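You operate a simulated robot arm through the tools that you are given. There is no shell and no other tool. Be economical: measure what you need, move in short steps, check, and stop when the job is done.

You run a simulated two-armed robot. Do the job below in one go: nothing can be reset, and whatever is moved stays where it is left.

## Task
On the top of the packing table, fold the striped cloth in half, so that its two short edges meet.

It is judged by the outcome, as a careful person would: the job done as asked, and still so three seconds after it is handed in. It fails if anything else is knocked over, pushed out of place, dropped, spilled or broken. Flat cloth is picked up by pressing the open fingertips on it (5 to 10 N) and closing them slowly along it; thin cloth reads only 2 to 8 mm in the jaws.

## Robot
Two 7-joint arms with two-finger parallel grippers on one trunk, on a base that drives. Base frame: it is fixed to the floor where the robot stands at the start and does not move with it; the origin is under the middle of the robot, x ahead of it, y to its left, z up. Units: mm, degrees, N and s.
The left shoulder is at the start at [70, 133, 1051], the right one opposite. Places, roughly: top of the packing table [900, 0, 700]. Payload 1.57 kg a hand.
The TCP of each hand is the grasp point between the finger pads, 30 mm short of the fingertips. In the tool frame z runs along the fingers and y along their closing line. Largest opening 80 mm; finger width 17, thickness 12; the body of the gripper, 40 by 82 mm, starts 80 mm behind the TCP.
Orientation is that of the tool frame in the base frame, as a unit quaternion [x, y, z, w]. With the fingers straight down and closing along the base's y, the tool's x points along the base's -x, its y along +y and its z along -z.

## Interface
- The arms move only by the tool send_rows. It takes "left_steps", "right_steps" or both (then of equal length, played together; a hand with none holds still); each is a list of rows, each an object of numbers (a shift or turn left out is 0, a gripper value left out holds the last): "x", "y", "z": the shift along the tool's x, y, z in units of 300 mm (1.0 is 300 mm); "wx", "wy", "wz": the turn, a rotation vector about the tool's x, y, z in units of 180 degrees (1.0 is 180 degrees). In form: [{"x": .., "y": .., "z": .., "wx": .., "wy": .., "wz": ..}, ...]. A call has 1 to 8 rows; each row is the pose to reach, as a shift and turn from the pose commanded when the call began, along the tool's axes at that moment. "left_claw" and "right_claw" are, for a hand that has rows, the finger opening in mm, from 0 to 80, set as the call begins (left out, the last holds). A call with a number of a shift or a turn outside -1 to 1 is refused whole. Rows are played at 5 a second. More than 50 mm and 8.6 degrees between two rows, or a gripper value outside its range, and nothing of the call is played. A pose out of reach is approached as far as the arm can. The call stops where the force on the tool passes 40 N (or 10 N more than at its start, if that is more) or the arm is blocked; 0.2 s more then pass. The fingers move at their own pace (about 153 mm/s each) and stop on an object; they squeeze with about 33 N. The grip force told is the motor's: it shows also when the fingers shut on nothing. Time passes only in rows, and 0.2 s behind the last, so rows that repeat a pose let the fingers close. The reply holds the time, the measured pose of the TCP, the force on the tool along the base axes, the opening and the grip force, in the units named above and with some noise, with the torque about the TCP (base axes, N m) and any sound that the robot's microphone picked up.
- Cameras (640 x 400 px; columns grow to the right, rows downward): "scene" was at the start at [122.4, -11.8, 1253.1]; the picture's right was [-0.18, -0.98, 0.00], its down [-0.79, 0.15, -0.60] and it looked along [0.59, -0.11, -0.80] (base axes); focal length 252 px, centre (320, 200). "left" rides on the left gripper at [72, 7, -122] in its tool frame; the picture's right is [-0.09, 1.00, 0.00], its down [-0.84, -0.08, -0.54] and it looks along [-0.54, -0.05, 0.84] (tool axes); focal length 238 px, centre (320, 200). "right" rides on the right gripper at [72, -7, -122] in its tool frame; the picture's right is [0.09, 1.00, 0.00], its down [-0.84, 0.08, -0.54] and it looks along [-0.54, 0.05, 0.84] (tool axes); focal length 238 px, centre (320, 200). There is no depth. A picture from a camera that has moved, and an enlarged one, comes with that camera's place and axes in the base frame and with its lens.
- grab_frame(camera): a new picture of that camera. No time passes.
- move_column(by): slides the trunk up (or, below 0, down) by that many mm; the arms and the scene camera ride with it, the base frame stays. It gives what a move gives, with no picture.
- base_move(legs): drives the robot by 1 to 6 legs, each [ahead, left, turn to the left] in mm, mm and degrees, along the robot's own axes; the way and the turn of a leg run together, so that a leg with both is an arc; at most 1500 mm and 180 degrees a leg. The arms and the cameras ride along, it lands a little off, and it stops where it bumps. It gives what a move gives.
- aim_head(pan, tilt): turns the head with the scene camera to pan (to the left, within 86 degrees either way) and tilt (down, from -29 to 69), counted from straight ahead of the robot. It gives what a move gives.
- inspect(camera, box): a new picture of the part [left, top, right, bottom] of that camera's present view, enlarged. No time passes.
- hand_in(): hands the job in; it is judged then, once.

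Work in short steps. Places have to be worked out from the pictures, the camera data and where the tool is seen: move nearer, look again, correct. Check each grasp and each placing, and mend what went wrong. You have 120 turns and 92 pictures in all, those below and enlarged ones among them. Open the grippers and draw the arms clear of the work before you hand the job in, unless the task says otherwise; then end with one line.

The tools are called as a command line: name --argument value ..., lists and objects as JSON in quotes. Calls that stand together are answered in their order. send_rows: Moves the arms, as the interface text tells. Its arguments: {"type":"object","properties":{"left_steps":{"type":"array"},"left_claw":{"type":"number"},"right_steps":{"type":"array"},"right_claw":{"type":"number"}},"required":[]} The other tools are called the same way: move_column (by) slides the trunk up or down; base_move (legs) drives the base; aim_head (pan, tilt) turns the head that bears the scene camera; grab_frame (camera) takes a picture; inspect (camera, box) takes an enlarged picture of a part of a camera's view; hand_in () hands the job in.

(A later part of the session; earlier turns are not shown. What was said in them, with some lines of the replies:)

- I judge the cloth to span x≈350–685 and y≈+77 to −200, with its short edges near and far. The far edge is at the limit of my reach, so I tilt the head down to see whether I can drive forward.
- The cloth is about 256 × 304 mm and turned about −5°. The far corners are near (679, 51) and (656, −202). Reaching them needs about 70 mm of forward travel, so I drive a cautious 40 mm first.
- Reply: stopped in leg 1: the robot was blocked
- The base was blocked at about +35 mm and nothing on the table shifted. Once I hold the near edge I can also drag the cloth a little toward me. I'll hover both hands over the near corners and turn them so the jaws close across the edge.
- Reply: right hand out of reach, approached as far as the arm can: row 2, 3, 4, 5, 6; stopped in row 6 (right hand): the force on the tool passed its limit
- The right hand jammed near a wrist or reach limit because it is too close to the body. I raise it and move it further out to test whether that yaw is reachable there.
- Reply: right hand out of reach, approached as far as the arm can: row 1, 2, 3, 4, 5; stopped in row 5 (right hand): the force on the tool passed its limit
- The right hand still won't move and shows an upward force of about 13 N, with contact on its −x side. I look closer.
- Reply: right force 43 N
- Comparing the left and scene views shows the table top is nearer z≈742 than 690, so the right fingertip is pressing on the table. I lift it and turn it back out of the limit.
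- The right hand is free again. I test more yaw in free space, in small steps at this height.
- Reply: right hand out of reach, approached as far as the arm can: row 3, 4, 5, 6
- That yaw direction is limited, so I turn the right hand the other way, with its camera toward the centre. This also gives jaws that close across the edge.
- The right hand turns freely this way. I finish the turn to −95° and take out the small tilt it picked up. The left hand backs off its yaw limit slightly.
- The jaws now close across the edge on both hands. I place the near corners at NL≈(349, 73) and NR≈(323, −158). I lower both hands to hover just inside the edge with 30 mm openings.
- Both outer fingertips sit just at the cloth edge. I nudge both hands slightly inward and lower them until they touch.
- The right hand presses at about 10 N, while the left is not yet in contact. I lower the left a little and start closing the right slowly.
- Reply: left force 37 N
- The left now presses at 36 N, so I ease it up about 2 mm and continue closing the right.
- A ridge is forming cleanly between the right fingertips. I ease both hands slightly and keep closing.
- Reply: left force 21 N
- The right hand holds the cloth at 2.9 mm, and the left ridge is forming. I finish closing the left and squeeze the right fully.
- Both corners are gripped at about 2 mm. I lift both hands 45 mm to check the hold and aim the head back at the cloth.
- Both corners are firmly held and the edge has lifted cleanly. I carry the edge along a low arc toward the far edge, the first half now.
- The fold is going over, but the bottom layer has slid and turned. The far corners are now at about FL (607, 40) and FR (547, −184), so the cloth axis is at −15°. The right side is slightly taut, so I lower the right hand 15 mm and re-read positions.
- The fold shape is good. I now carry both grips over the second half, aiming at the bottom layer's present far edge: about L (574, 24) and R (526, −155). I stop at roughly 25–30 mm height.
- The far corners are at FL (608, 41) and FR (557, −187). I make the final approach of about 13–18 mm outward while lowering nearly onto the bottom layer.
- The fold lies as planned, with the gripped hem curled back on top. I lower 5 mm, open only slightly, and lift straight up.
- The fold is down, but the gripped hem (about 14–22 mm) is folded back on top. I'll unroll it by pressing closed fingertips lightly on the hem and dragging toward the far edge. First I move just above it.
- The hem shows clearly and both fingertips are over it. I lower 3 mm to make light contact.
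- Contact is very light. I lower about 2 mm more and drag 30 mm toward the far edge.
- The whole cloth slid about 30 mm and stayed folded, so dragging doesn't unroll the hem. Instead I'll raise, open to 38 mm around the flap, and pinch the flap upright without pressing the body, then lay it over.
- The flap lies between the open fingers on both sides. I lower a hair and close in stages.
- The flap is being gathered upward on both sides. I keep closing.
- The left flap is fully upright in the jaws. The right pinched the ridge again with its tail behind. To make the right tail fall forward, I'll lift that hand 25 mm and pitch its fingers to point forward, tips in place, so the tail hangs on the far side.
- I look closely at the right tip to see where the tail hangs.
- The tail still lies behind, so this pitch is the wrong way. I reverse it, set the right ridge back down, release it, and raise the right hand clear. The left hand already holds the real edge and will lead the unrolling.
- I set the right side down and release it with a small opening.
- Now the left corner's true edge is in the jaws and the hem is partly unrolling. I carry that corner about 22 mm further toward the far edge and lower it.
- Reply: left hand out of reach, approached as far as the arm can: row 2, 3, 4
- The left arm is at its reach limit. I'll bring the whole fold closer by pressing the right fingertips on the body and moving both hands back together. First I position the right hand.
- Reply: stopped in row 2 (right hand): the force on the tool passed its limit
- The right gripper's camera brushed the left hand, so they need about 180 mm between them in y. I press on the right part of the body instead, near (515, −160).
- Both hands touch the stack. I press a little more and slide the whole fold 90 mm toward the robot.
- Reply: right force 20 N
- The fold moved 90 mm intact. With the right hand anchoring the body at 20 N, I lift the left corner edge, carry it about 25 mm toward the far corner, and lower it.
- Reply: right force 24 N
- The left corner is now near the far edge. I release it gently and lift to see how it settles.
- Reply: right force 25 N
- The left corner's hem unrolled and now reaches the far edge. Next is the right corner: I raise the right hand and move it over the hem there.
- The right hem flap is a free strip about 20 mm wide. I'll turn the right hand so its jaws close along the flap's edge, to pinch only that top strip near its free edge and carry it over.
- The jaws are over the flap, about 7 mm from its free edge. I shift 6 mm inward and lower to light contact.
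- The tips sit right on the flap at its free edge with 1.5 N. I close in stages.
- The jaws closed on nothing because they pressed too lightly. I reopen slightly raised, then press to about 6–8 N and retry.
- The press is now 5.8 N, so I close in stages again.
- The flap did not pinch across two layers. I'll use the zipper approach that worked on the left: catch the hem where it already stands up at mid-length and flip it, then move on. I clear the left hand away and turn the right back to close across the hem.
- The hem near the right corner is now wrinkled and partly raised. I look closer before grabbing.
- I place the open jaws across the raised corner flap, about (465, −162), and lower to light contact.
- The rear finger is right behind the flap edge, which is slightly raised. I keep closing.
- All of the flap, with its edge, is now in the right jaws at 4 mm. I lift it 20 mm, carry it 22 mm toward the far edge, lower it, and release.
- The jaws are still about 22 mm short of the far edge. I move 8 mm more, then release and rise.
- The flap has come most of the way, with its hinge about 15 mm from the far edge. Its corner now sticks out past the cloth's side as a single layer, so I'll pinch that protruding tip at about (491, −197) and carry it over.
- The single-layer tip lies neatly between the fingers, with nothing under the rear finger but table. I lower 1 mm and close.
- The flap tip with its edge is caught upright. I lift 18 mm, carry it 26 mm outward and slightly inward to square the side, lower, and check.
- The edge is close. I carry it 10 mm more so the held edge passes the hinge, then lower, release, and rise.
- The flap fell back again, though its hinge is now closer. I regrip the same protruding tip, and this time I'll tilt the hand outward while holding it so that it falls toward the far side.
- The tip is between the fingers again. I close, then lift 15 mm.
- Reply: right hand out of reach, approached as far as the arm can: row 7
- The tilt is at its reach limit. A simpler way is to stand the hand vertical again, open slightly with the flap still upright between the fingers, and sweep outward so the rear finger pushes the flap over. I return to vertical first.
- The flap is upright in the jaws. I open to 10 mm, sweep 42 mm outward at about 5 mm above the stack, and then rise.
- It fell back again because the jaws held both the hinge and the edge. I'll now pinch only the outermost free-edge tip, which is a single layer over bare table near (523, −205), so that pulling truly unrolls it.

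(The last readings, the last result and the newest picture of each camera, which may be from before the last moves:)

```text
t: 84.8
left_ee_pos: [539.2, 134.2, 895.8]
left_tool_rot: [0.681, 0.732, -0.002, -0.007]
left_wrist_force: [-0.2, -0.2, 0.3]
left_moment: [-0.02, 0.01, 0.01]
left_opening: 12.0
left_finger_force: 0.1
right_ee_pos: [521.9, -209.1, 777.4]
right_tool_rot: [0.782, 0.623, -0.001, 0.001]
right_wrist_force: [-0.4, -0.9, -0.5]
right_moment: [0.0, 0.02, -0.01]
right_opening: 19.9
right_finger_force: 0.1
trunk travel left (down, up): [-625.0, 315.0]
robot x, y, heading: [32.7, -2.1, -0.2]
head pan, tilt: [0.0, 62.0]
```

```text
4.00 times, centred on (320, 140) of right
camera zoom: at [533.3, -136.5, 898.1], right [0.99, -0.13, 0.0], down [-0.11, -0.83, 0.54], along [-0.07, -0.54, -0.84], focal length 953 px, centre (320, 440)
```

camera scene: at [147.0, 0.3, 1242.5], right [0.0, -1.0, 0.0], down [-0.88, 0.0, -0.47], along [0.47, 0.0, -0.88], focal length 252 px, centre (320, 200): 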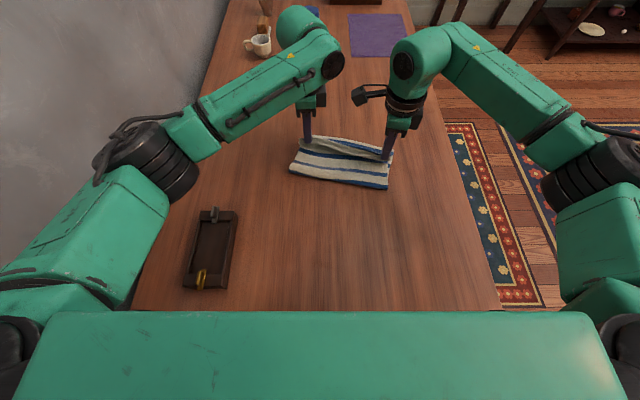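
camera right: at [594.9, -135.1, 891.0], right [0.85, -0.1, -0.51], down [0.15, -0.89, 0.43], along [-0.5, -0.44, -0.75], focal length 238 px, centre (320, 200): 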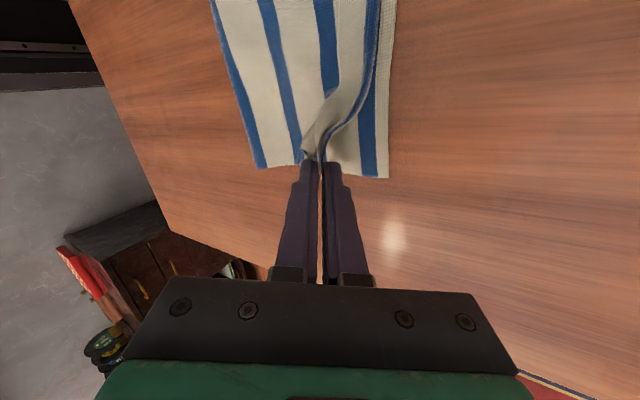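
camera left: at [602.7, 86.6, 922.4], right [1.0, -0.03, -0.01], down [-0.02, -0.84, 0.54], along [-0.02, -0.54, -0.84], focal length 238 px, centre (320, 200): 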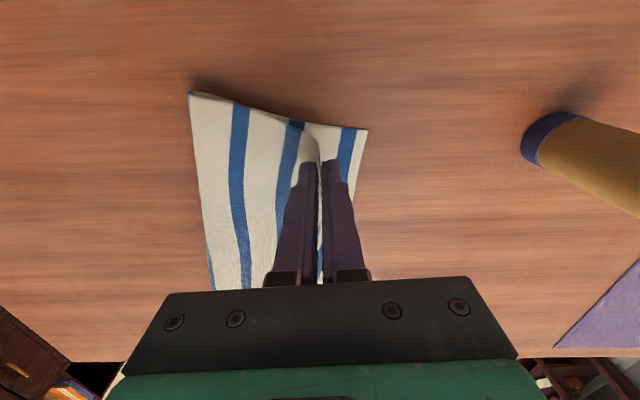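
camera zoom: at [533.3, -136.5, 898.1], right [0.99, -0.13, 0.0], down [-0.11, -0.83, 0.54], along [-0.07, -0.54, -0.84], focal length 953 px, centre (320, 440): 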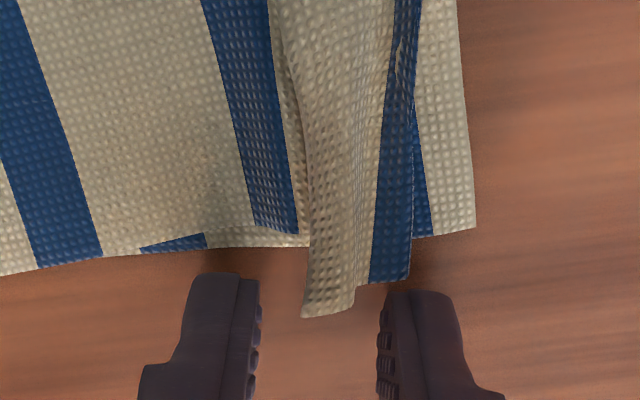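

This is ideal: only the white single-layer tip lies between the fingers, clear of the hinge. I lower onto the table and close.

send_rows --right_steps '[{"x": 0.004, "z": 0.01}, {"x": 0.004, "z": 0.018}]'

send_rows --right_steps '[{"z": 0.001}, {"z": 0.001}]' --right_claw 10

send_rows --right_steps '[{"z": 0}, {"z": 0}, {"z": 0}]' --right_claw 0

inspect --camera "right" --box '[240, 90, 400, 190]'

```text
t: 85.4
left_ee_pos: [539.9, 135.1, 897.3]
left_tool_rot: [0.681, 0.732, -0.002, -0.007]
left_wrist_force: [-0.6, 0.1, 0.7]
left_moment: [0.0, -0.01, 0.03]
left_opening: 12.2
left_finger_force: 0.1
right_ee_pos: [524.9, -206.6, 771.3]
right_tool_rot: [0.782, 0.623, -0.001, 0.0]
right_wrist_force: [0.1, -0.1, 0.4]
right_moment: [0.0, 0.01, 0.01]
right_opening: 20.0
right_finger_force: 0.0
trunk travel left (down, up): [-625.0, 315.0]
robot x, y, heading: [27.6, -0.3, -0.3]
head pan, tilt: [0.0, 62.0]
```

```text
t: 86.0
left_ee_pos: [539.8, 134.9, 896.1]
left_tool_rot: [0.68, 0.733, -0.003, -0.006]
left_wrist_force: [0.4, 0.0, -0.2]
left_moment: [-0.03, -0.03, -0.02]
left_opening: 12.1
left_finger_force: 0.2
right_ee_pos: [524.7, -206.0, 771.7]
right_tool_rot: [0.782, 0.624, -0.001, 0.001]
right_wrist_force: [0.9, 0.2, -0.4]
right_moment: [-0.02, 0.01, -0.02]
right_opening: 10.1
right_finger_force: 0.1
trunk travel left (down, up): [-625.0, 315.0]
robot x, y, heading: [32.4, -2.9, -0.1]
head pan, tilt: [0.0, 62.0]
```

```text
t: 86.8
left_ee_pos: [540.7, 135.9, 895.1]
left_tool_rot: [0.681, 0.732, -0.002, -0.006]
left_wrist_force: [0.3, -0.3, 0.1]
left_moment: [0.0, -0.03, 0.01]
left_opening: 12.1
left_finger_force: 0.1
right_ee_pos: [525.0, -206.1, 771.1]
right_tool_rot: [0.782, 0.623, -0.001, 0.001]
right_wrist_force: [0.6, -0.5, 0.2]
right_moment: [0.03, 0.0, 0.02]
right_opening: 1.1
right_finger_force: 22.9
trunk travel left (down, up): [-625.0, 315.0]
robot x, y, heading: [30.4, -0.0, 0.1]
head pan, tilt: [0.0, 62.0]
```

```text
4.00 times, centred on (320, 140) of right
camera zoom: at [534.1, -134.5, 892.4], right [0.99, -0.13, 0.0], down [-0.11, -0.83, 0.54], along [-0.07, -0.54, -0.84], focal length 953 px, centre (320, 440)
```

zoom: 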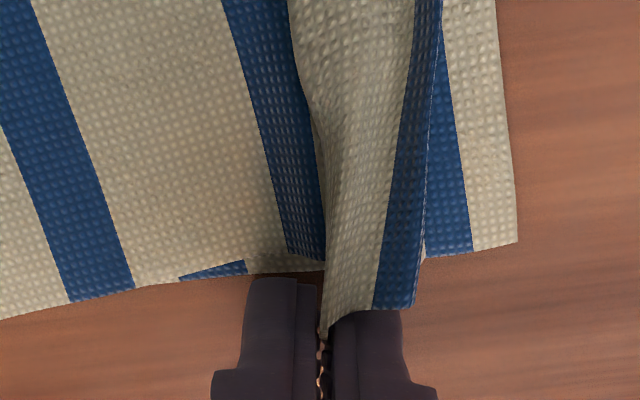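

I hold the flap's free corner alone at 1.1 mm. I lift it 24 mm, carry it over to the bottom layer's far corner near (559, −196), and lower it.

send_rows --right_steps '[{"z": -0.04}, {"x": 0.005, "y": 0.01, "z": -0.075}, {"x": 0.02, "y": 0.04, "z": -0.08}, {"x": 0.035, "y": 0.075, "z": -0.08}, {"x": 0.056, "y": 0.11, "z": -0.065}, {"x": 0.056, "y": 0.11, "z": -0.035}, {"x": 0.056, "y": 0.11, "z": -0.012}]'

inspect --camera "right" --box '[160, 40, 400, 190]'

```text
t: 88.4
left_ee_pos: [540.3, 134.7, 897.5]
left_tool_rot: [0.681, 0.733, -0.002, -0.007]
left_wrist_force: [0.0, 0.8, 0.1]
left_moment: [-0.02, 0.0, 0.01]
left_opening: 12.0
left_finger_force: 0.2
right_ee_pos: [560.8, -196.5, 774.7]
right_tool_rot: [0.782, 0.623, 0.0, 0.001]
right_wrist_force: [-0.1, -0.1, -0.2]
right_moment: [-0.02, -0.02, 0.02]
right_opening: 0.8
right_finger_force: 22.7
trunk travel left (down, up): [-625.0, 315.0]
robot x, y, heading: [34.5, 0.1, 0.3]
head pan, tilt: [0.0, 62.0]
```

```text
2.67 times, centred on (280, 115) of right
camera zoom: at [569.6, -125.6, 895.2], right [0.99, -0.13, 0.0], down [-0.11, -0.83, 0.54], along [-0.07, -0.54, -0.84], focal length 636 px, centre (427, 427)
```

zoom: 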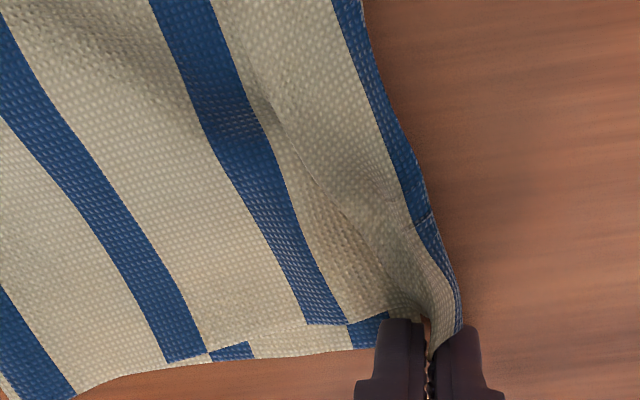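

The edge corner is at the far corner, but the hinge came along with it. Holding only the true edge, I lift it 55 mm straight up so gravity unrolls the fold, and look.

send_rows --right_steps '[{"z": -0.04}, {"z": -0.08}, {"z": -0.12}, {"z": -0.16}, {"z": -0.19}, {"z": -0.19}, {"z": -0.19}]'

inspect --camera "scene" --box '[240, 80, 440, 220]'

```text
t: 90.0
left_ee_pos: [539.4, 134.5, 896.1]
left_tool_rot: [0.681, 0.732, -0.003, -0.007]
left_wrist_force: [0.1, 0.0, 0.0]
left_moment: [0.01, -0.02, -0.01]
left_opening: 11.9
left_finger_force: 0.0
right_ee_pos: [559.2, -195.6, 832.0]
right_tool_rot: [0.782, 0.623, 0.0, 0.001]
right_wrist_force: [0.1, 0.2, -0.1]
right_moment: [0.01, -0.05, -0.03]
right_opening: 1.1
right_finger_force: 23.5
trunk travel left (down, up): [-625.0, 315.0]
robot x, y, heading: [29.4, 0.3, 0.1]
head pan, tilt: [0.0, 62.0]
```

```text
2.86 times, centred on (340, 150) of scene
camera zoom: at [146.3, 0.5, 1242.6], right [0.0, -1.0, 0.0], down [-0.88, 0.0, -0.47], along [0.47, 0.0, -0.88], focal length 719 px, centre (263, 343)
```

zoom: 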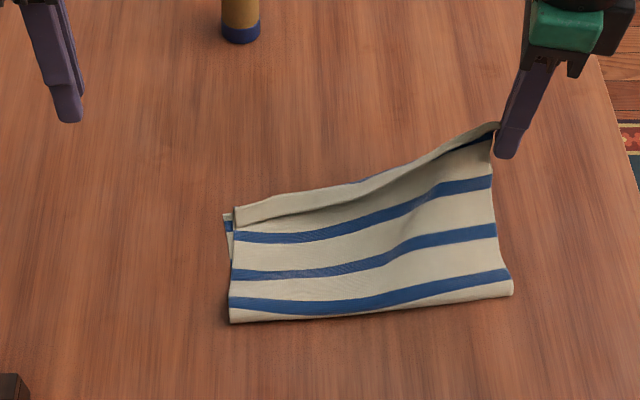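

The right corner's hem is now hanging unrolled, and the whole cloth has turned slightly (axis about +7°). I look with the right camera for the bottom layer's far edge.

grab_frame --camera "right"

```text
9 pictures are left
camera right: at [569.2, -125.0, 952.1], right [0.99, -0.13, 0.0], down [-0.11, -0.83, 0.54], along [-0.07, -0.54, -0.84], focal length 238 px, centre (320, 200)
```

right: 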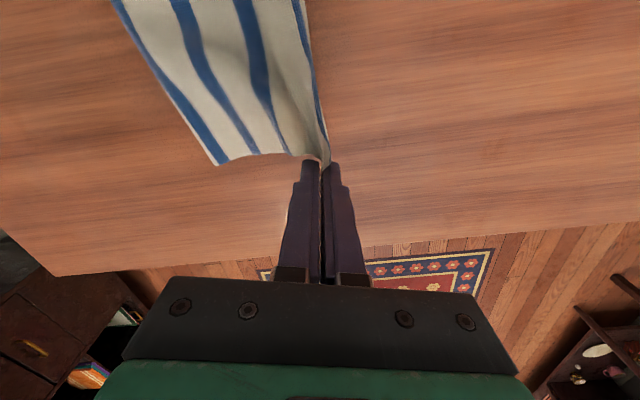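

The bottom's far edge is hidden beneath the top, near (563, −198) at its right corner. I swing the held corner back and up to open the layer, then land it on that corner from behind so no hinge re-forms.

send_rows --right_steps '[{"y": -0.05, "z": -0.05}, {"y": -0.11, "z": -0.1}, {"y": -0.17, "z": -0.13}, {"y": -0.23, "z": -0.14}, {"y": -0.28, "z": -0.13}, {"y": -0.28, "z": -0.13}]'

inspect --camera "scene" --box '[240, 80, 440, 220]'

```text
t: 91.4
left_ee_pos: [539.6, 135.2, 896.0]
left_tool_rot: [0.681, 0.733, -0.002, -0.007]
left_wrist_force: [0.2, 0.1, 0.0]
left_moment: [0.02, 0.03, 0.01]
left_opening: 12.1
left_finger_force: 0.0
right_ee_pos: [477.4, -178.0, 872.1]
right_tool_rot: [0.782, 0.624, 0.0, 0.001]
right_wrist_force: [0.7, -1.1, 0.2]
right_moment: [0.01, 0.01, 0.01]
right_opening: 1.2
right_finger_force: 23.0
trunk travel left (down, up): [-625.0, 315.0]
robot x, y, heading: [33.1, 0.0, 0.1]
head pan, tilt: [0.0, 62.0]
```

```text
2.86 times, centred on (340, 150) of scene
camera zoom: at [146.5, 0.5, 1242.6], right [0.0, -1.0, 0.0], down [-0.88, 0.0, -0.47], along [0.47, 0.0, -0.88], focal length 719 px, centre (263, 343)
```

zoom: 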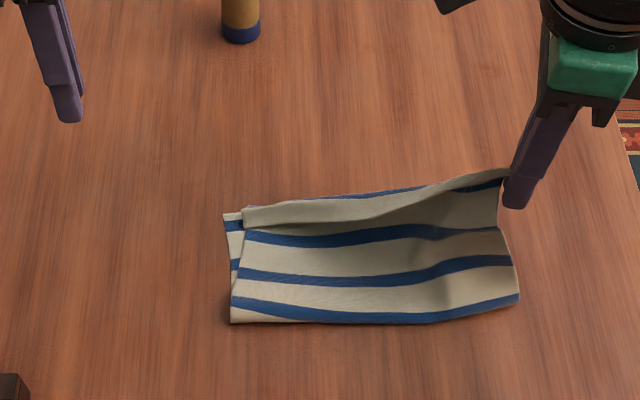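

The right corner is now truly unrolled, with stripes 1–4 showing in order. I land it on the bottom's far right corner, estimated at (577, −196), coming from behind and above.

send_rows --right_steps '[{"x": 0.002, "y": 0.05, "z": 0.0}, {"x": 0.005, "y": 0.11, "z": 0.02}, {"x": 0.01, "y": 0.17, "z": 0.06}, {"x": 0.013, "y": 0.22, "z": 0.11}, {"x": 0.016, "y": 0.265, "z": 0.165}, {"x": 0.018, "y": 0.3, "z": 0.22}, {"x": 0.02, "y": 0.32, "z": 0.27}, {"x": 0.02, "y": 0.33, "z": 0.31}]'

inspect --camera "right" --box '[120, 0, 440, 200]'

```text
t: 93.2
left_ee_pos: [539.3, 135.2, 895.5]
left_tool_rot: [0.681, 0.732, -0.002, -0.006]
left_wrist_force: [0.1, 0.7, 0.2]
left_moment: [-0.01, -0.02, 0.01]
left_opening: 11.8
left_finger_force: 0.1
right_ee_pos: [577.1, -194.4, 779.9]
right_tool_rot: [0.782, 0.623, -0.002, 0.0]
right_wrist_force: [-0.3, -0.4, 0.5]
right_moment: [0.01, -0.02, -0.05]
right_opening: 0.9
right_finger_force: 23.3
trunk travel left (down, up): [-625.0, 315.0]
robot x, y, heading: [29.2, -3.0, 0.1]
head pan, tilt: [0.0, 62.0]
```

```text
2.00 times, centred on (280, 100) of right
camera zoom: at [586.2, -123.5, 900.0], right [0.99, -0.13, 0.0], down [-0.11, -0.83, 0.54], along [-0.07, -0.54, -0.84], focal length 477 px, centre (400, 400)
```

zoom: 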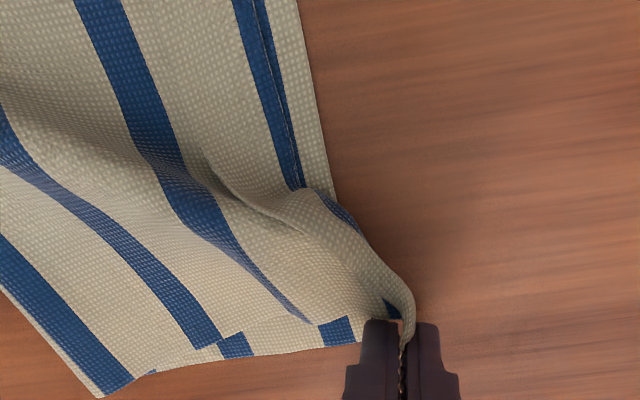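

The corner is over by about 14 mm: the bottom corner is near (565, −200). I move back 12 mm, lower, release, and rise.

send_rows --right_steps '[{"x": -0.008, "y": -0.02, "z": 0.0}, {"x": -0.008, "y": -0.04, "z": 0.005}, {"x": -0.008, "y": -0.04, "z": 0.015}]'

send_rows --right_steps '[{"z": 0}, {"z": 0}, {"z": -0.03}, {"z": -0.08}, {"z": -0.16}, {"z": -0.16}]' --right_claw 10

inspect --camera "right" --box '[160, 0, 440, 180]'

```text
t: 94.0
left_ee_pos: [539.8, 135.2, 896.5]
left_tool_rot: [0.681, 0.732, -0.002, -0.007]
left_wrist_force: [0.4, -0.2, 0.1]
left_moment: [-0.01, 0.01, 0.04]
left_opening: 12.2
left_finger_force: 0.2
right_ee_pos: [564.9, -193.8, 772.5]
right_tool_rot: [0.781, 0.624, -0.001, 0.0]
right_wrist_force: [0.3, 0.5, 0.0]
right_moment: [0.0, 0.0, 0.05]
right_opening: 1.1
right_finger_force: 22.9
trunk travel left (down, up): [-625.0, 315.0]
robot x, y, heading: [32.6, -1.1, 0.1]
head pan, tilt: [0.0, 62.0]
```

```text
t: 95.4
left_ee_pos: [540.5, 134.4, 896.6]
left_tool_rot: [0.681, 0.732, -0.002, -0.006]
left_wrist_force: [-0.6, 0.8, 0.9]
left_moment: [0.0, 0.06, -0.01]
left_opening: 11.8
left_finger_force: 0.1
right_ee_pos: [565.2, -194.6, 822.1]
right_tool_rot: [0.781, 0.624, -0.001, 0.001]
right_wrist_force: [0.2, 0.0, 1.1]
right_moment: [-0.03, 0.01, -0.04]
right_opening: 9.8
right_finger_force: 0.0
trunk travel left (down, up): [-625.0, 315.0]
robot x, y, heading: [32.9, -4.5, 0.3]
head pan, tilt: [0.0, 62.0]
```

```text
2.22 times, centred on (300, 90) of right
camera zoom: at [574.3, -123.6, 942.1], right [0.99, -0.13, 0.0], down [-0.11, -0.83, 0.54], along [-0.07, -0.54, -0.84], focal length 530 px, centre (364, 444)
```

zoom: 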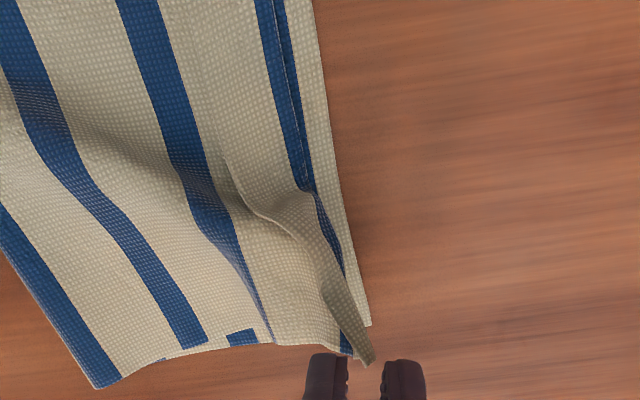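

The right corner now sits at the far corner. The hem's free edge stands up around (538, −157), so I pinch just that raised edge next.

send_rows --right_steps '[{"x": 0.05, "y": -0.05}, {"x": 0.105, "y": -0.109}, {"x": 0.105, "y": -0.109, "z": 0.05}, {"x": 0.105, "y": -0.109, "z": 0.1}, {"x": 0.105, "y": -0.109, "z": 0.14}, {"x": 0.105, "y": -0.109, "z": 0.155}]' --right_claw 22

inspect --camera "right" --box '[240, 80, 400, 180]'

```text
t: 96.8
left_ee_pos: [539.6, 134.8, 897.1]
left_tool_rot: [0.681, 0.733, -0.002, -0.007]
left_wrist_force: [-0.2, -0.4, 0.3]
left_moment: [0.01, 0.01, 0.02]
left_opening: 11.7
left_finger_force: 0.1
right_ee_pos: [540.1, -156.6, 775.0]
right_tool_rot: [0.781, 0.624, 0.0, 0.0]
right_wrist_force: [-0.1, 0.3, 0.4]
right_moment: [-0.02, 0.0, 0.02]
right_opening: 21.9
right_finger_force: 0.0
trunk travel left (down, up): [-625.0, 315.0]
robot x, y, heading: [29.2, 0.7, -0.1]
head pan, tilt: [0.0, 62.0]
```

```text
4.00 times, centred on (320, 130) of right
camera zoom: at [549.2, -85.4, 895.5], right [0.99, -0.13, 0.0], down [-0.11, -0.83, 0.54], along [-0.07, -0.54, -0.84], focal length 953 px, centre (320, 480)
```

zoom: 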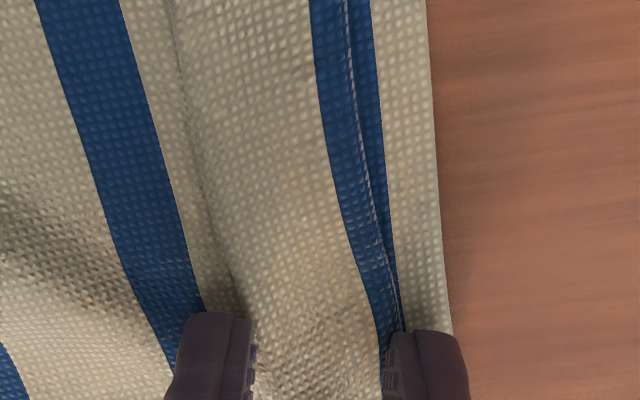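

The flap here is still a wide fold-back, but lifting by the true corner unrolled it well before. I return to the protruding right corner near (563, −208), regrip it, and will peel further this time.

send_rows --right_steps '[{"z": -0.08}, {"z": -0.13}, {"x": -0.05, "y": 0.04, "z": -0.13}, {"x": -0.1, "y": 0.08, "z": -0.13}, {"x": -0.147, "y": 0.112, "z": -0.13}, {"x": -0.147, "y": 0.112, "z": -0.06}, {"x": -0.147, "y": 0.112, "z": -0.01}, {"x": -0.147, "y": 0.112, "z": 0.01}]'

send_rows --right_steps '[{"z": 0}, {"z": 0}]' --right_claw 10

send_rows --right_steps '[{"z": 0}, {"z": 0}, {"z": 0}]' --right_claw 0

```text
t: 98.6
left_ee_pos: [538.3, 135.2, 898.4]
left_tool_rot: [0.681, 0.733, -0.003, -0.005]
left_wrist_force: [0.6, 0.5, 0.1]
left_moment: [0.02, 0.01, 0.0]
left_opening: 11.8
left_finger_force: 0.1
right_ee_pos: [560.2, -204.8, 773.5]
right_tool_rot: [0.782, 0.623, 0.001, 0.001]
right_wrist_force: [1.3, -1.3, 7.9]
right_moment: [0.05, 0.1, 0.03]
right_opening: 20.9
right_finger_force: 0.1
trunk travel left (down, up): [-625.0, 315.0]
robot x, y, heading: [31.1, -0.8, 0.1]
head pan, tilt: [0.0, 62.0]
```

```text
t: 99.2
left_ee_pos: [537.5, 134.9, 897.9]
left_tool_rot: [0.681, 0.732, -0.002, -0.006]
left_wrist_force: [1.0, 0.3, -0.3]
left_moment: [-0.01, -0.01, -0.01]
left_opening: 12.0
left_finger_force: 0.0
right_ee_pos: [559.2, -205.1, 774.6]
right_tool_rot: [0.782, 0.623, 0.0, 0.0]
right_wrist_force: [-2.2, 1.0, 12.1]
right_moment: [0.07, 0.24, 0.0]
right_opening: 11.9
right_finger_force: 1.0
trunk travel left (down, up): [-625.0, 315.0]
robot x, y, heading: [32.5, -5.2, -0.3]
head pan, tilt: [0.0, 62.0]
```

```text
t: 100.0
left_ee_pos: [539.2, 135.5, 897.0]
left_tool_rot: [0.68, 0.733, -0.001, -0.006]
left_wrist_force: [-0.4, -0.2, 0.0]
left_moment: [0.0, 0.0, 0.0]
left_opening: 12.0
left_finger_force: 0.0
right_ee_pos: [559.8, -205.2, 773.4]
right_tool_rot: [0.781, 0.624, 0.0, 0.001]
right_wrist_force: [-1.5, 0.9, 11.6]
right_moment: [0.05, 0.15, 0.0]
right_opening: 0.0
right_finger_force: 21.6
trunk travel left (down, up): [-625.0, 315.0]
robot x, y, heading: [34.0, -3.8, 0.1]
head pan, tilt: [0.0, 62.0]
```

It closed on nothing while pressing on the stack. I raise the hand 45 mm and look.

send_rows --right_steps '[{"z": -0.06}, {"z": -0.12}, {"z": -0.15}]'

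inspect --camera "right" --box '[180, 20, 420, 200]'

```text
t: 100.8
left_ee_pos: [539.9, 134.6, 896.4]
left_tool_rot: [0.681, 0.733, -0.001, -0.007]
left_wrist_force: [-0.1, 0.4, 0.1]
left_moment: [0.01, 0.02, 0.03]
left_opening: 12.0
left_finger_force: 0.0
right_ee_pos: [561.5, -205.8, 816.4]
right_tool_rot: [0.782, 0.624, -0.001, 0.0]
right_wrist_force: [0.5, -0.7, -0.7]
right_moment: [0.01, 0.01, 0.0]
right_opening: 0.0
right_finger_force: 21.1
trunk travel left (down, up): [-625.0, 315.0]
robot x, y, heading: [34.8, -1.2, -0.0]
head pan, tilt: [0.0, 62.0]
```

```text
2.22 times, centred on (300, 110) of right
camera zoom: at [571.5, -135.4, 937.5], right [0.99, -0.13, 0.0], down [-0.11, -0.83, 0.54], along [-0.07, -0.54, -0.84], focal length 530 px, centre (364, 400)
```

zoom: 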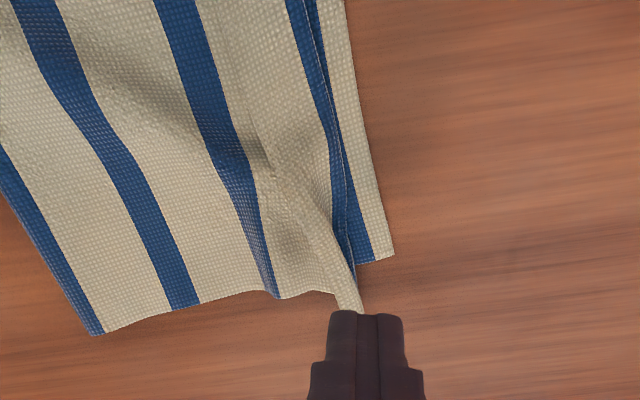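

The corner tip is a narrow strip at x≈555 and I was about 6 mm too far out. I shift, straddle it with a 24 mm opening, and close.

send_rows --right_steps '[{"x": -0.006, "y": -0.02}, {"x": -0.006, "y": -0.02, "z": 0.06}, {"x": -0.006, "y": -0.02, "z": 0.12}, {"x": -0.006, "y": -0.02, "z": 0.146}]' --right_claw 26

send_rows --right_steps '[{"z": 0.003}, {"z": 0.003}]' --right_claw 12

send_rows --right_steps '[{"z": 0}, {"z": 0}, {"z": 0}]' --right_claw 0

```text
t: 101.8
left_ee_pos: [539.1, 135.6, 896.5]
left_tool_rot: [0.68, 0.733, -0.003, -0.007]
left_wrist_force: [0.3, -0.3, -1.2]
left_moment: [0.0, 0.0, 0.01]
left_opening: 11.9
left_finger_force: 0.0
right_ee_pos: [555.9, -206.9, 773.9]
right_tool_rot: [0.782, 0.623, -0.001, 0.0]
right_wrist_force: [-0.1, -0.8, 0.8]
right_moment: [0.02, 0.03, -0.02]
right_opening: 25.9
right_finger_force: 0.6
trunk travel left (down, up): [-625.0, 315.0]
robot x, y, heading: [32.2, -1.1, -0.2]
head pan, tilt: [0.0, 62.0]
```

```text
t: 102.4
left_ee_pos: [538.6, 135.5, 895.8]
left_tool_rot: [0.681, 0.732, -0.003, -0.007]
left_wrist_force: [0.4, 0.2, -0.6]
left_moment: [-0.06, 0.02, -0.03]
left_opening: 11.8
left_finger_force: 0.0
right_ee_pos: [556.3, -205.6, 772.8]
right_tool_rot: [0.782, 0.624, -0.001, 0.001]
right_wrist_force: [0.7, 0.3, 1.4]
right_moment: [0.03, 0.0, -0.01]
right_opening: 11.8
right_finger_force: 0.0
trunk travel left (down, up): [-625.0, 315.0]
robot x, y, heading: [34.0, 0.0, -0.1]
head pan, tilt: [0.0, 62.0]
```

```text
t: 103.2
left_ee_pos: [539.9, 134.2, 895.1]
left_tool_rot: [0.681, 0.732, -0.002, -0.007]
left_wrist_force: [-0.4, -0.1, 0.5]
left_moment: [-0.01, -0.03, 0.02]
left_opening: 11.9
left_finger_force: 0.1
right_ee_pos: [556.3, -207.7, 771.3]
right_tool_rot: [0.781, 0.624, 0.0, 0.0]
right_wrist_force: [0.6, -0.3, 2.8]
right_moment: [0.0, 0.0, 0.01]
right_opening: 2.4
right_finger_force: 23.5
trunk travel left (down, up): [-625.0, 315.0]
robot x, y, heading: [30.6, -5.2, -0.2]
head pan, tilt: [0.0, 62.0]
```

The corner is gripped at 2.4 mm. I peel it high (120 mm), backward and toward the centre, so that more of the hem hangs free and unrolls.

send_rows --right_steps '[{"z": -0.12}, {"x": 0.02, "y": -0.04, "z": -0.22}, {"x": 0.05, "y": -0.1, "z": -0.32}, {"x": 0.09, "y": -0.17, "z": -0.38}, {"x": 0.13, "y": -0.24, "z": -0.42}, {"x": 0.165, "y": -0.3, "z": -0.44}, {"x": 0.194, "y": -0.351, "z": -0.45}, {"x": 0.194, "y": -0.351, "z": -0.45}]'

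inspect --camera "scene" --box '[240, 80, 440, 220]'

```text
t: 105.0
left_ee_pos: [539.5, 134.4, 896.3]
left_tool_rot: [0.681, 0.733, -0.002, -0.007]
left_wrist_force: [-0.9, 0.6, 0.1]
left_moment: [-0.04, -0.01, 0.01]
left_opening: 12.3
left_finger_force: 0.0
right_ee_pos: [465.0, -126.0, 907.0]
right_tool_rot: [0.782, 0.624, 0.0, 0.0]
right_wrist_force: [0.9, 0.0, 0.6]
right_moment: [-0.01, 0.02, 0.0]
right_opening: 2.0
right_finger_force: 24.1
trunk travel left (down, up): [-625.0, 315.0]
robot x, y, heading: [30.9, -2.2, -0.0]
head pan, tilt: [0.0, 62.0]
```

```text
2.86 times, centred on (340, 150) of scene
camera zoom: at [146.5, 0.3, 1242.6], right [0.0, -1.0, 0.0], down [-0.88, 0.0, -0.47], along [0.47, 0.0, -0.88], focal length 719 px, centre (263, 343)
```

zoom: 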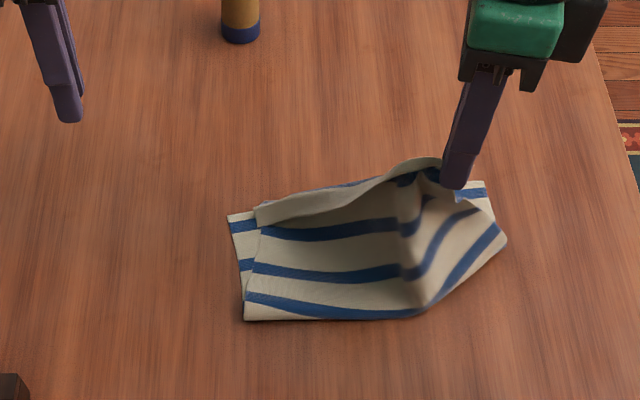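

More of the hem has unrolled, and the bottom's far corners are at about (577, −197) and (540, 31). I carry the corner forward past the far edge while still raised, to pull the remaining hem edge over.

send_rows --right_steps '[{"x": 0.008, "y": 0.07}, {"x": 0.016, "y": 0.14, "z": 0.02}, {"x": 0.024, "y": 0.21, "z": 0.06}, {"x": 0.032, "y": 0.28, "z": 0.11}, {"x": 0.04, "y": 0.35, "z": 0.18}, {"x": 0.046, "y": 0.417, "z": 0.25}]'

send_rows --right_steps '[{"x": -0.04, "y": 0.0, "z": 0.03}, {"x": -0.09, "y": -0.005, "z": 0.07}, {"x": -0.14, "y": -0.008, "z": 0.11}, {"x": -0.18, "y": -0.01, "z": 0.15}, {"x": -0.185, "y": -0.012, "z": 0.19}]'

inspect --camera "right" --box '[80, 0, 400, 200]'

```text
t: 106.4
left_ee_pos: [542.5, 135.7, 896.2]
left_tool_rot: [0.681, 0.732, -0.002, -0.007]
left_wrist_force: [0.1, -0.4, -0.9]
left_moment: [0.03, 0.01, 0.0]
left_opening: 12.1
left_finger_force: 0.0
right_ee_pos: [591.3, -141.1, 830.6]
right_tool_rot: [0.782, 0.624, -0.001, 0.0]
right_wrist_force: [-0.4, 0.6, 0.2]
right_moment: [-0.01, -0.01, 0.02]
right_opening: 2.5
right_finger_force: 23.8
trunk travel left (down, up): [-625.0, 315.0]
robot x, y, heading: [33.8, -3.5, 0.2]
head pan, tilt: [0.0, 62.0]
```

```text
t: 107.6
left_ee_pos: [539.5, 135.7, 897.1]
left_tool_rot: [0.68, 0.733, -0.002, -0.006]
left_wrist_force: [-0.4, -0.1, -0.5]
left_moment: [-0.04, 0.03, -0.02]
left_opening: 12.0
left_finger_force: 0.0
right_ee_pos: [575.1, -194.7, 773.2]
right_tool_rot: [0.782, 0.623, 0.0, 0.001]
right_wrist_force: [-0.2, -0.2, 1.0]
right_moment: [0.0, 0.01, 0.02]
right_opening: 2.4
right_finger_force: 24.3
trunk travel left (down, up): [-625.0, 315.0]
robot x, y, heading: [30.3, -0.9, 0.2]
head pan, tilt: [0.0, 62.0]
```

```text
2.00 times, centred on (240, 100) of right
camera zoom: at [584.9, -123.7, 894.5], right [0.99, -0.13, 0.0], down [-0.11, -0.83, 0.54], along [-0.07, -0.54, -0.84], focal length 477 px, centre (480, 400)
```

zoom: 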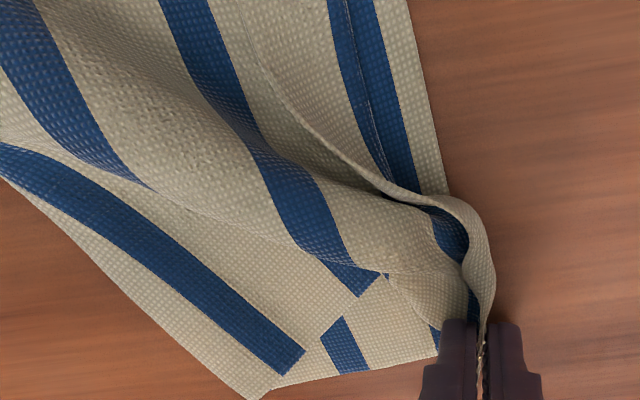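

The edge now runs diagonally from the corner to the still-folded left part. I pull the corner about 50 mm outward, slightly raised, so the straightened edge flips the rest of the flap over. Then I swing back and land on the corner again.

send_rows --right_steps '[{"z": -0.05}, {"z": -0.1}, {"x": -0.01, "y": 0.06, "z": -0.11}, {"x": -0.02, "y": 0.12, "z": -0.11}, {"x": -0.028, "y": 0.177, "z": -0.1}, {"x": -0.028, "y": 0.177, "z": -0.07}, {"x": -0.028, "y": 0.177, "z": -0.07}]'

inspect --camera "scene" --box '[240, 80, 440, 220]'

```text
t: 109.2
left_ee_pos: [538.9, 134.7, 896.5]
left_tool_rot: [0.681, 0.732, -0.003, -0.007]
left_wrist_force: [-0.1, 0.5, -0.4]
left_moment: [0.02, 0.02, 0.02]
left_opening: 11.9
left_finger_force: 0.1
right_ee_pos: [625.0, -214.0, 796.1]
right_tool_rot: [0.781, 0.624, -0.002, 0.001]
right_wrist_force: [0.1, -0.5, -1.1]
right_moment: [-0.03, -0.01, 0.04]
right_opening: 2.3
right_finger_force: 24.0
trunk travel left (down, up): [-625.0, 315.0]
robot x, y, heading: [31.2, -1.7, -0.3]
head pan, tilt: [0.0, 62.0]
```

```text
2.86 times, centred on (340, 150) of scene
camera zoom: at [146.3, 0.6, 1242.6], right [0.0, -1.0, 0.0], down [-0.88, 0.0, -0.47], along [0.47, 0.0, -0.88], focal length 719 px, centre (263, 343)
```

zoom: 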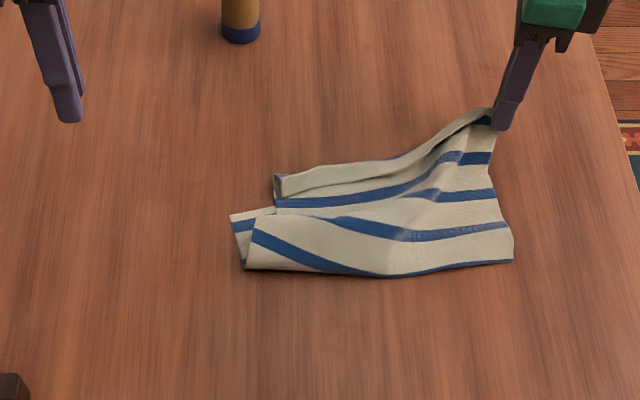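

The pull brought the top layer's left corner past the bottom's far edge, over bare table near (575, −10). The left hand can take that corner there, so I bring it above for a look.

send_rows --left_steps '[{"x": -0.07, "y": 0.012, "z": 0.03}, {"x": -0.15, "y": 0.024, "z": 0.07}, {"x": -0.22, "y": 0.036, "z": 0.11}, {"x": -0.3, "y": 0.048, "z": 0.16}, {"x": -0.37, "y": 0.06, "z": 0.2}, {"x": -0.44, "y": 0.071, "z": 0.237}]' --left_claw 24

inspect --camera "left" --box '[200, 60, 440, 220]'

```text
t: 110.6
left_ee_pos: [571.8, 6.0, 823.0]
left_tool_rot: [0.681, 0.732, -0.002, -0.007]
left_wrist_force: [-0.1, -0.1, 0.4]
left_moment: [0.03, 0.01, 0.01]
left_opening: 23.9
left_finger_force: 0.1
right_ee_pos: [624.2, -214.4, 795.5]
right_tool_rot: [0.781, 0.624, 0.0, 0.0]
right_wrist_force: [0.8, 0.9, 0.1]
right_moment: [-0.02, 0.01, 0.02]
right_opening: 2.6
right_finger_force: 23.7
trunk travel left (down, up): [-625.0, 315.0]
robot x, y, heading: [28.6, -4.5, 0.1]
head pan, tilt: [0.0, 62.0]
```

```text
2.50 times, centred on (320, 140) of left
camera zoom: at [573.5, 77.5, 944.2], right [1.0, -0.02, -0.01], down [-0.01, -0.84, 0.54], along [-0.02, -0.54, -0.84], focal length 596 px, centre (320, 350)
```

zoom: 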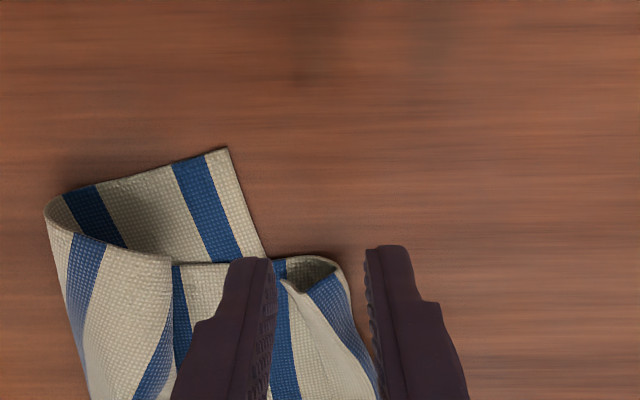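

Clear view: at the left end the hem forms an open roll, with its free edge near (558, −20). I place the rear finger behind that edge and the front finger on the roll, then close on the free edge only.

send_rows --left_steps '[{"x": -0.05, "y": -0.022}, {"x": -0.1, "y": -0.044}, {"x": -0.1, "y": -0.044, "z": 0.06}, {"x": -0.1, "y": -0.044, "z": 0.12}, {"x": -0.1, "y": -0.044, "z": 0.155}, {"x": -0.1, "y": -0.044, "z": 0.167}]' --left_claw 22

send_rows --left_steps '[{"z": 0.002}, {"z": 0.002}]' --left_claw 12

send_rows --left_steps '[{"z": 0}, {"z": 0}, {"z": 0}]' --left_claw 0

```text
t: 112.0
left_ee_pos: [559.1, -23.9, 773.5]
left_tool_rot: [0.681, 0.732, -0.002, -0.006]
left_wrist_force: [-0.1, -0.1, 0.4]
left_moment: [-0.02, 0.03, -0.01]
left_opening: 21.8
left_finger_force: 0.0
right_ee_pos: [624.6, -213.7, 795.9]
right_tool_rot: [0.782, 0.624, 0.0, 0.001]
right_wrist_force: [-0.6, -0.7, 0.2]
right_moment: [-0.03, -0.02, 0.01]
right_opening: 2.5
right_finger_force: 24.1
trunk travel left (down, up): [-625.0, 315.0]
robot x, y, heading: [30.9, -3.9, -0.0]
head pan, tilt: [0.0, 62.0]
```

```text
t: 112.6
left_ee_pos: [559.9, -24.4, 772.6]
left_tool_rot: [0.681, 0.733, -0.002, -0.007]
left_wrist_force: [-0.2, -0.5, 1.7]
left_moment: [0.01, 0.02, 0.02]
left_opening: 11.7
left_finger_force: 0.1
right_ee_pos: [625.5, -213.8, 795.2]
right_tool_rot: [0.782, 0.624, -0.001, 0.0]
right_wrist_force: [-0.2, -0.1, 0.3]
right_moment: [-0.03, -0.01, 0.02]
right_opening: 2.3
right_finger_force: 23.1
trunk travel left (down, up): [-625.0, 315.0]
robot x, y, heading: [33.9, -0.2, -0.5]
head pan, tilt: [0.0, 62.0]
```

```text
t: 113.4
left_ee_pos: [558.4, -25.1, 772.6]
left_tool_rot: [0.681, 0.732, -0.001, -0.005]
left_wrist_force: [0.0, -0.8, 3.9]
left_moment: [-0.03, -0.02, 0.0]
left_opening: 2.4
left_finger_force: 23.3
right_ee_pos: [624.9, -213.5, 795.8]
right_tool_rot: [0.782, 0.624, 0.0, 0.001]
right_wrist_force: [-1.4, 0.4, 0.8]
right_moment: [0.02, -0.01, 0.07]
right_opening: 2.7
right_finger_force: 23.4
trunk travel left (down, up): [-625.0, 315.0]
robot x, y, heading: [33.6, -5.0, -0.1]
head pan, tilt: [0.0, 62.0]
```

Both hands now hold the top edge, and their spacing matches the edge length. I carry the edge back over to above the mid-line, which re-opens the fold so the bottom lies flat. Then I'll refold properly.

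send_rows --left_steps '[{"x": 0.003, "y": -0.025, "z": -0.11}, {"x": 0.009, "y": -0.076, "z": -0.21}, {"x": 0.018, "y": -0.152, "z": -0.285}, {"x": 0.027, "y": -0.228, "z": -0.34}, {"x": 0.036, "y": -0.304, "z": -0.38}, {"x": 0.045, "y": -0.38, "z": -0.38}, {"x": 0.054, "y": -0.456, "z": -0.38}, {"x": 0.06, "y": -0.507, "z": -0.38}]' --right_steps '[{"x": -0.007, "y": -0.03, "z": -0.09}, {"x": -0.021, "y": -0.091, "z": -0.17}, {"x": -0.041, "y": -0.182, "z": -0.23}, {"x": -0.062, "y": -0.274, "z": -0.275}, {"x": -0.082, "y": -0.365, "z": -0.305}, {"x": -0.103, "y": -0.456, "z": -0.305}, {"x": -0.123, "y": -0.547, "z": -0.305}, {"x": -0.137, "y": -0.608, "z": -0.305}]'

inspect --camera "scene" --box '[240, 80, 440, 220]'

```text
t: 115.2
left_ee_pos: [408.0, -19.3, 889.1]
left_tool_rot: [0.68, 0.733, -0.002, -0.007]
left_wrist_force: [0.1, 1.1, -0.3]
left_moment: [0.03, -0.02, 0.01]
left_opening: 2.2
left_finger_force: 23.6
right_ee_pos: [437.8, -214.0, 888.0]
right_tool_rot: [0.782, 0.624, -0.001, 0.001]
right_wrist_force: [0.5, 0.2, 0.5]
right_moment: [-0.03, 0.0, 0.0]
right_opening: 2.5
right_finger_force: 24.2
trunk travel left (down, up): [-625.0, 315.0]
robot x, y, heading: [30.9, -1.1, -0.1]
head pan, tilt: [0.0, 62.0]
```

```text
refused: no pictures are left
```

No pictures are left, so I work from geometry. The last left view gave the bottom's far corners as about (540, 28) and (599, −196), so the edge grips should land at about L (539, 2) and R (595, −192). I fold over along the arc.

send_rows --left_steps '[{"x": 0.004, "y": 0.044, "z": 0.017}, {"x": 0.01, "y": 0.11, "z": 0.05}, {"x": 0.015, "y": 0.176, "z": 0.09}, {"x": 0.021, "y": 0.242, "z": 0.14}, {"x": 0.027, "y": 0.308, "z": 0.197}, {"x": 0.031, "y": 0.361, "z": 0.25}, {"x": 0.035, "y": 0.405, "z": 0.307}, {"x": 0.038, "y": 0.44, "z": 0.36}]' --right_steps '[{"x": 0.019, "y": 0.049, "z": 0.017}, {"x": 0.047, "y": 0.124, "z": 0.05}, {"x": 0.075, "y": 0.198, "z": 0.09}, {"x": 0.103, "y": 0.272, "z": 0.14}, {"x": 0.131, "y": 0.346, "z": 0.197}, {"x": 0.153, "y": 0.405, "z": 0.25}, {"x": 0.172, "y": 0.454, "z": 0.307}, {"x": 0.187, "y": 0.494, "z": 0.36}]'

```text
t: 117.0
left_ee_pos: [538.1, 2.4, 778.5]
left_tool_rot: [0.681, 0.732, -0.002, -0.007]
left_wrist_force: [-0.5, -0.1, 0.1]
left_moment: [0.0, -0.01, 0.02]
left_opening: 2.0
left_finger_force: 23.7
right_ee_pos: [596.7, -189.4, 780.8]
right_tool_rot: [0.782, 0.624, 0.0, 0.001]
right_wrist_force: [0.0, 0.7, 0.4]
right_moment: [-0.01, -0.01, -0.01]
right_opening: 2.6
right_finger_force: 23.4
trunk travel left (down, up): [-625.0, 315.0]
robot x, y, heading: [29.3, -0.4, 0.0]
head pan, tilt: [0.0, 62.0]
```

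Both grips are on target. I lower 4 mm, open slightly, nudge 6 mm outward so the edge tips forward, and rise straight up.

send_rows --left_steps '[{"z": 0.007}, {"z": 0.013}]' --right_steps '[{"z": 0.008}, {"z": 0.016}]'

send_rows --left_steps '[{"z": 0}, {"z": 0}, {"y": 0.01, "z": -0.004}, {"y": 0.02, "z": -0.008}, {"y": 0.02, "z": -0.04}, {"y": 0.02, "z": -0.12}, {"y": 0.02, "z": -0.25}]' --right_steps '[{"z": 0}, {"z": 0}, {"y": 0.01, "z": -0.004}, {"y": 0.02, "z": -0.008}, {"y": 0.02, "z": -0.04}, {"y": 0.02, "z": -0.12}, {"y": 0.02, "z": -0.25}]' --left_claw 10 --right_claw 10

```text
t: 117.6
left_ee_pos: [536.5, 1.2, 775.5]
left_tool_rot: [0.681, 0.733, -0.001, -0.006]
left_wrist_force: [0.2, -0.3, 1.0]
left_moment: [-0.01, -0.01, -0.03]
left_opening: 2.4
left_finger_force: 23.6
right_ee_pos: [595.4, -191.2, 776.3]
right_tool_rot: [0.782, 0.623, -0.001, 0.0]
right_wrist_force: [0.4, -0.5, 0.2]
right_moment: [-0.02, 0.05, 0.01]
right_opening: 2.3
right_finger_force: 23.4
trunk travel left (down, up): [-625.0, 315.0]
robot x, y, heading: [26.1, 0.1, -0.1]
head pan, tilt: [0.0, 62.0]
```

```text
t: 119.2
left_ee_pos: [542.0, 2.2, 851.1]
left_tool_rot: [0.681, 0.732, -0.002, -0.006]
left_wrist_force: [-0.2, 0.3, -0.2]
left_moment: [-0.01, -0.02, -0.01]
left_opening: 9.9
left_finger_force: 0.0
right_ee_pos: [600.0, -192.2, 848.0]
right_tool_rot: [0.781, 0.624, 0.0, 0.002]
right_wrist_force: [-1.1, 0.2, -0.6]
right_moment: [-0.01, -0.03, 0.01]
right_opening: 10.1
right_finger_force: 0.0
trunk travel left (down, up): [-625.0, 315.0]
robot x, y, heading: [33.4, -2.4, -0.3]
head pan, tilt: [0.0, 62.0]
```

Both hands are open and risen. I draw the arms apart and up, clear of the cloth.

send_rows --left_steps '[{"x": 0.06, "z": -0.06}, {"x": 0.14, "z": -0.12}, {"x": 0.22, "z": -0.18}, {"x": 0.3, "z": -0.22}, {"x": 0.4, "z": -0.22}]' --right_steps '[{"x": -0.05, "z": -0.06}, {"x": -0.12, "z": -0.12}, {"x": -0.19, "z": -0.18}, {"x": -0.26, "z": -0.22}, {"x": -0.33, "z": -0.22}]'

```text
t: 120.4
left_ee_pos: [536.6, 123.1, 917.0]
left_tool_rot: [0.682, 0.731, -0.002, -0.006]
left_wrist_force: [0.1, -0.1, 0.3]
left_moment: [0.02, 0.0, 0.01]
left_opening: 10.2
left_finger_force: 0.0
right_ee_pos: [579.5, -290.0, 917.0]
right_tool_rot: [0.781, 0.624, -0.001, 0.0]
right_wrist_force: [0.3, -0.6, 0.9]
right_moment: [-0.03, -0.02, 0.04]
right_opening: 10.0
right_finger_force: 0.1
trunk travel left (down, up): [-625.0, 315.0]
robot x, y, heading: [32.7, -3.7, 0.0]
head pan, tilt: [0.0, 62.0]
```

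The arms are clear and both grippers are open. I can't check the cloth any further without pictures, so I hand the job in.

hand_in

```text
The job is handed in.
```

I folded the striped cloth in half with its short edges brought together and handed it in, but the last placement was done from calculated positions with no pictures left, so I never saw how well the edges meet or whether it lies flat.
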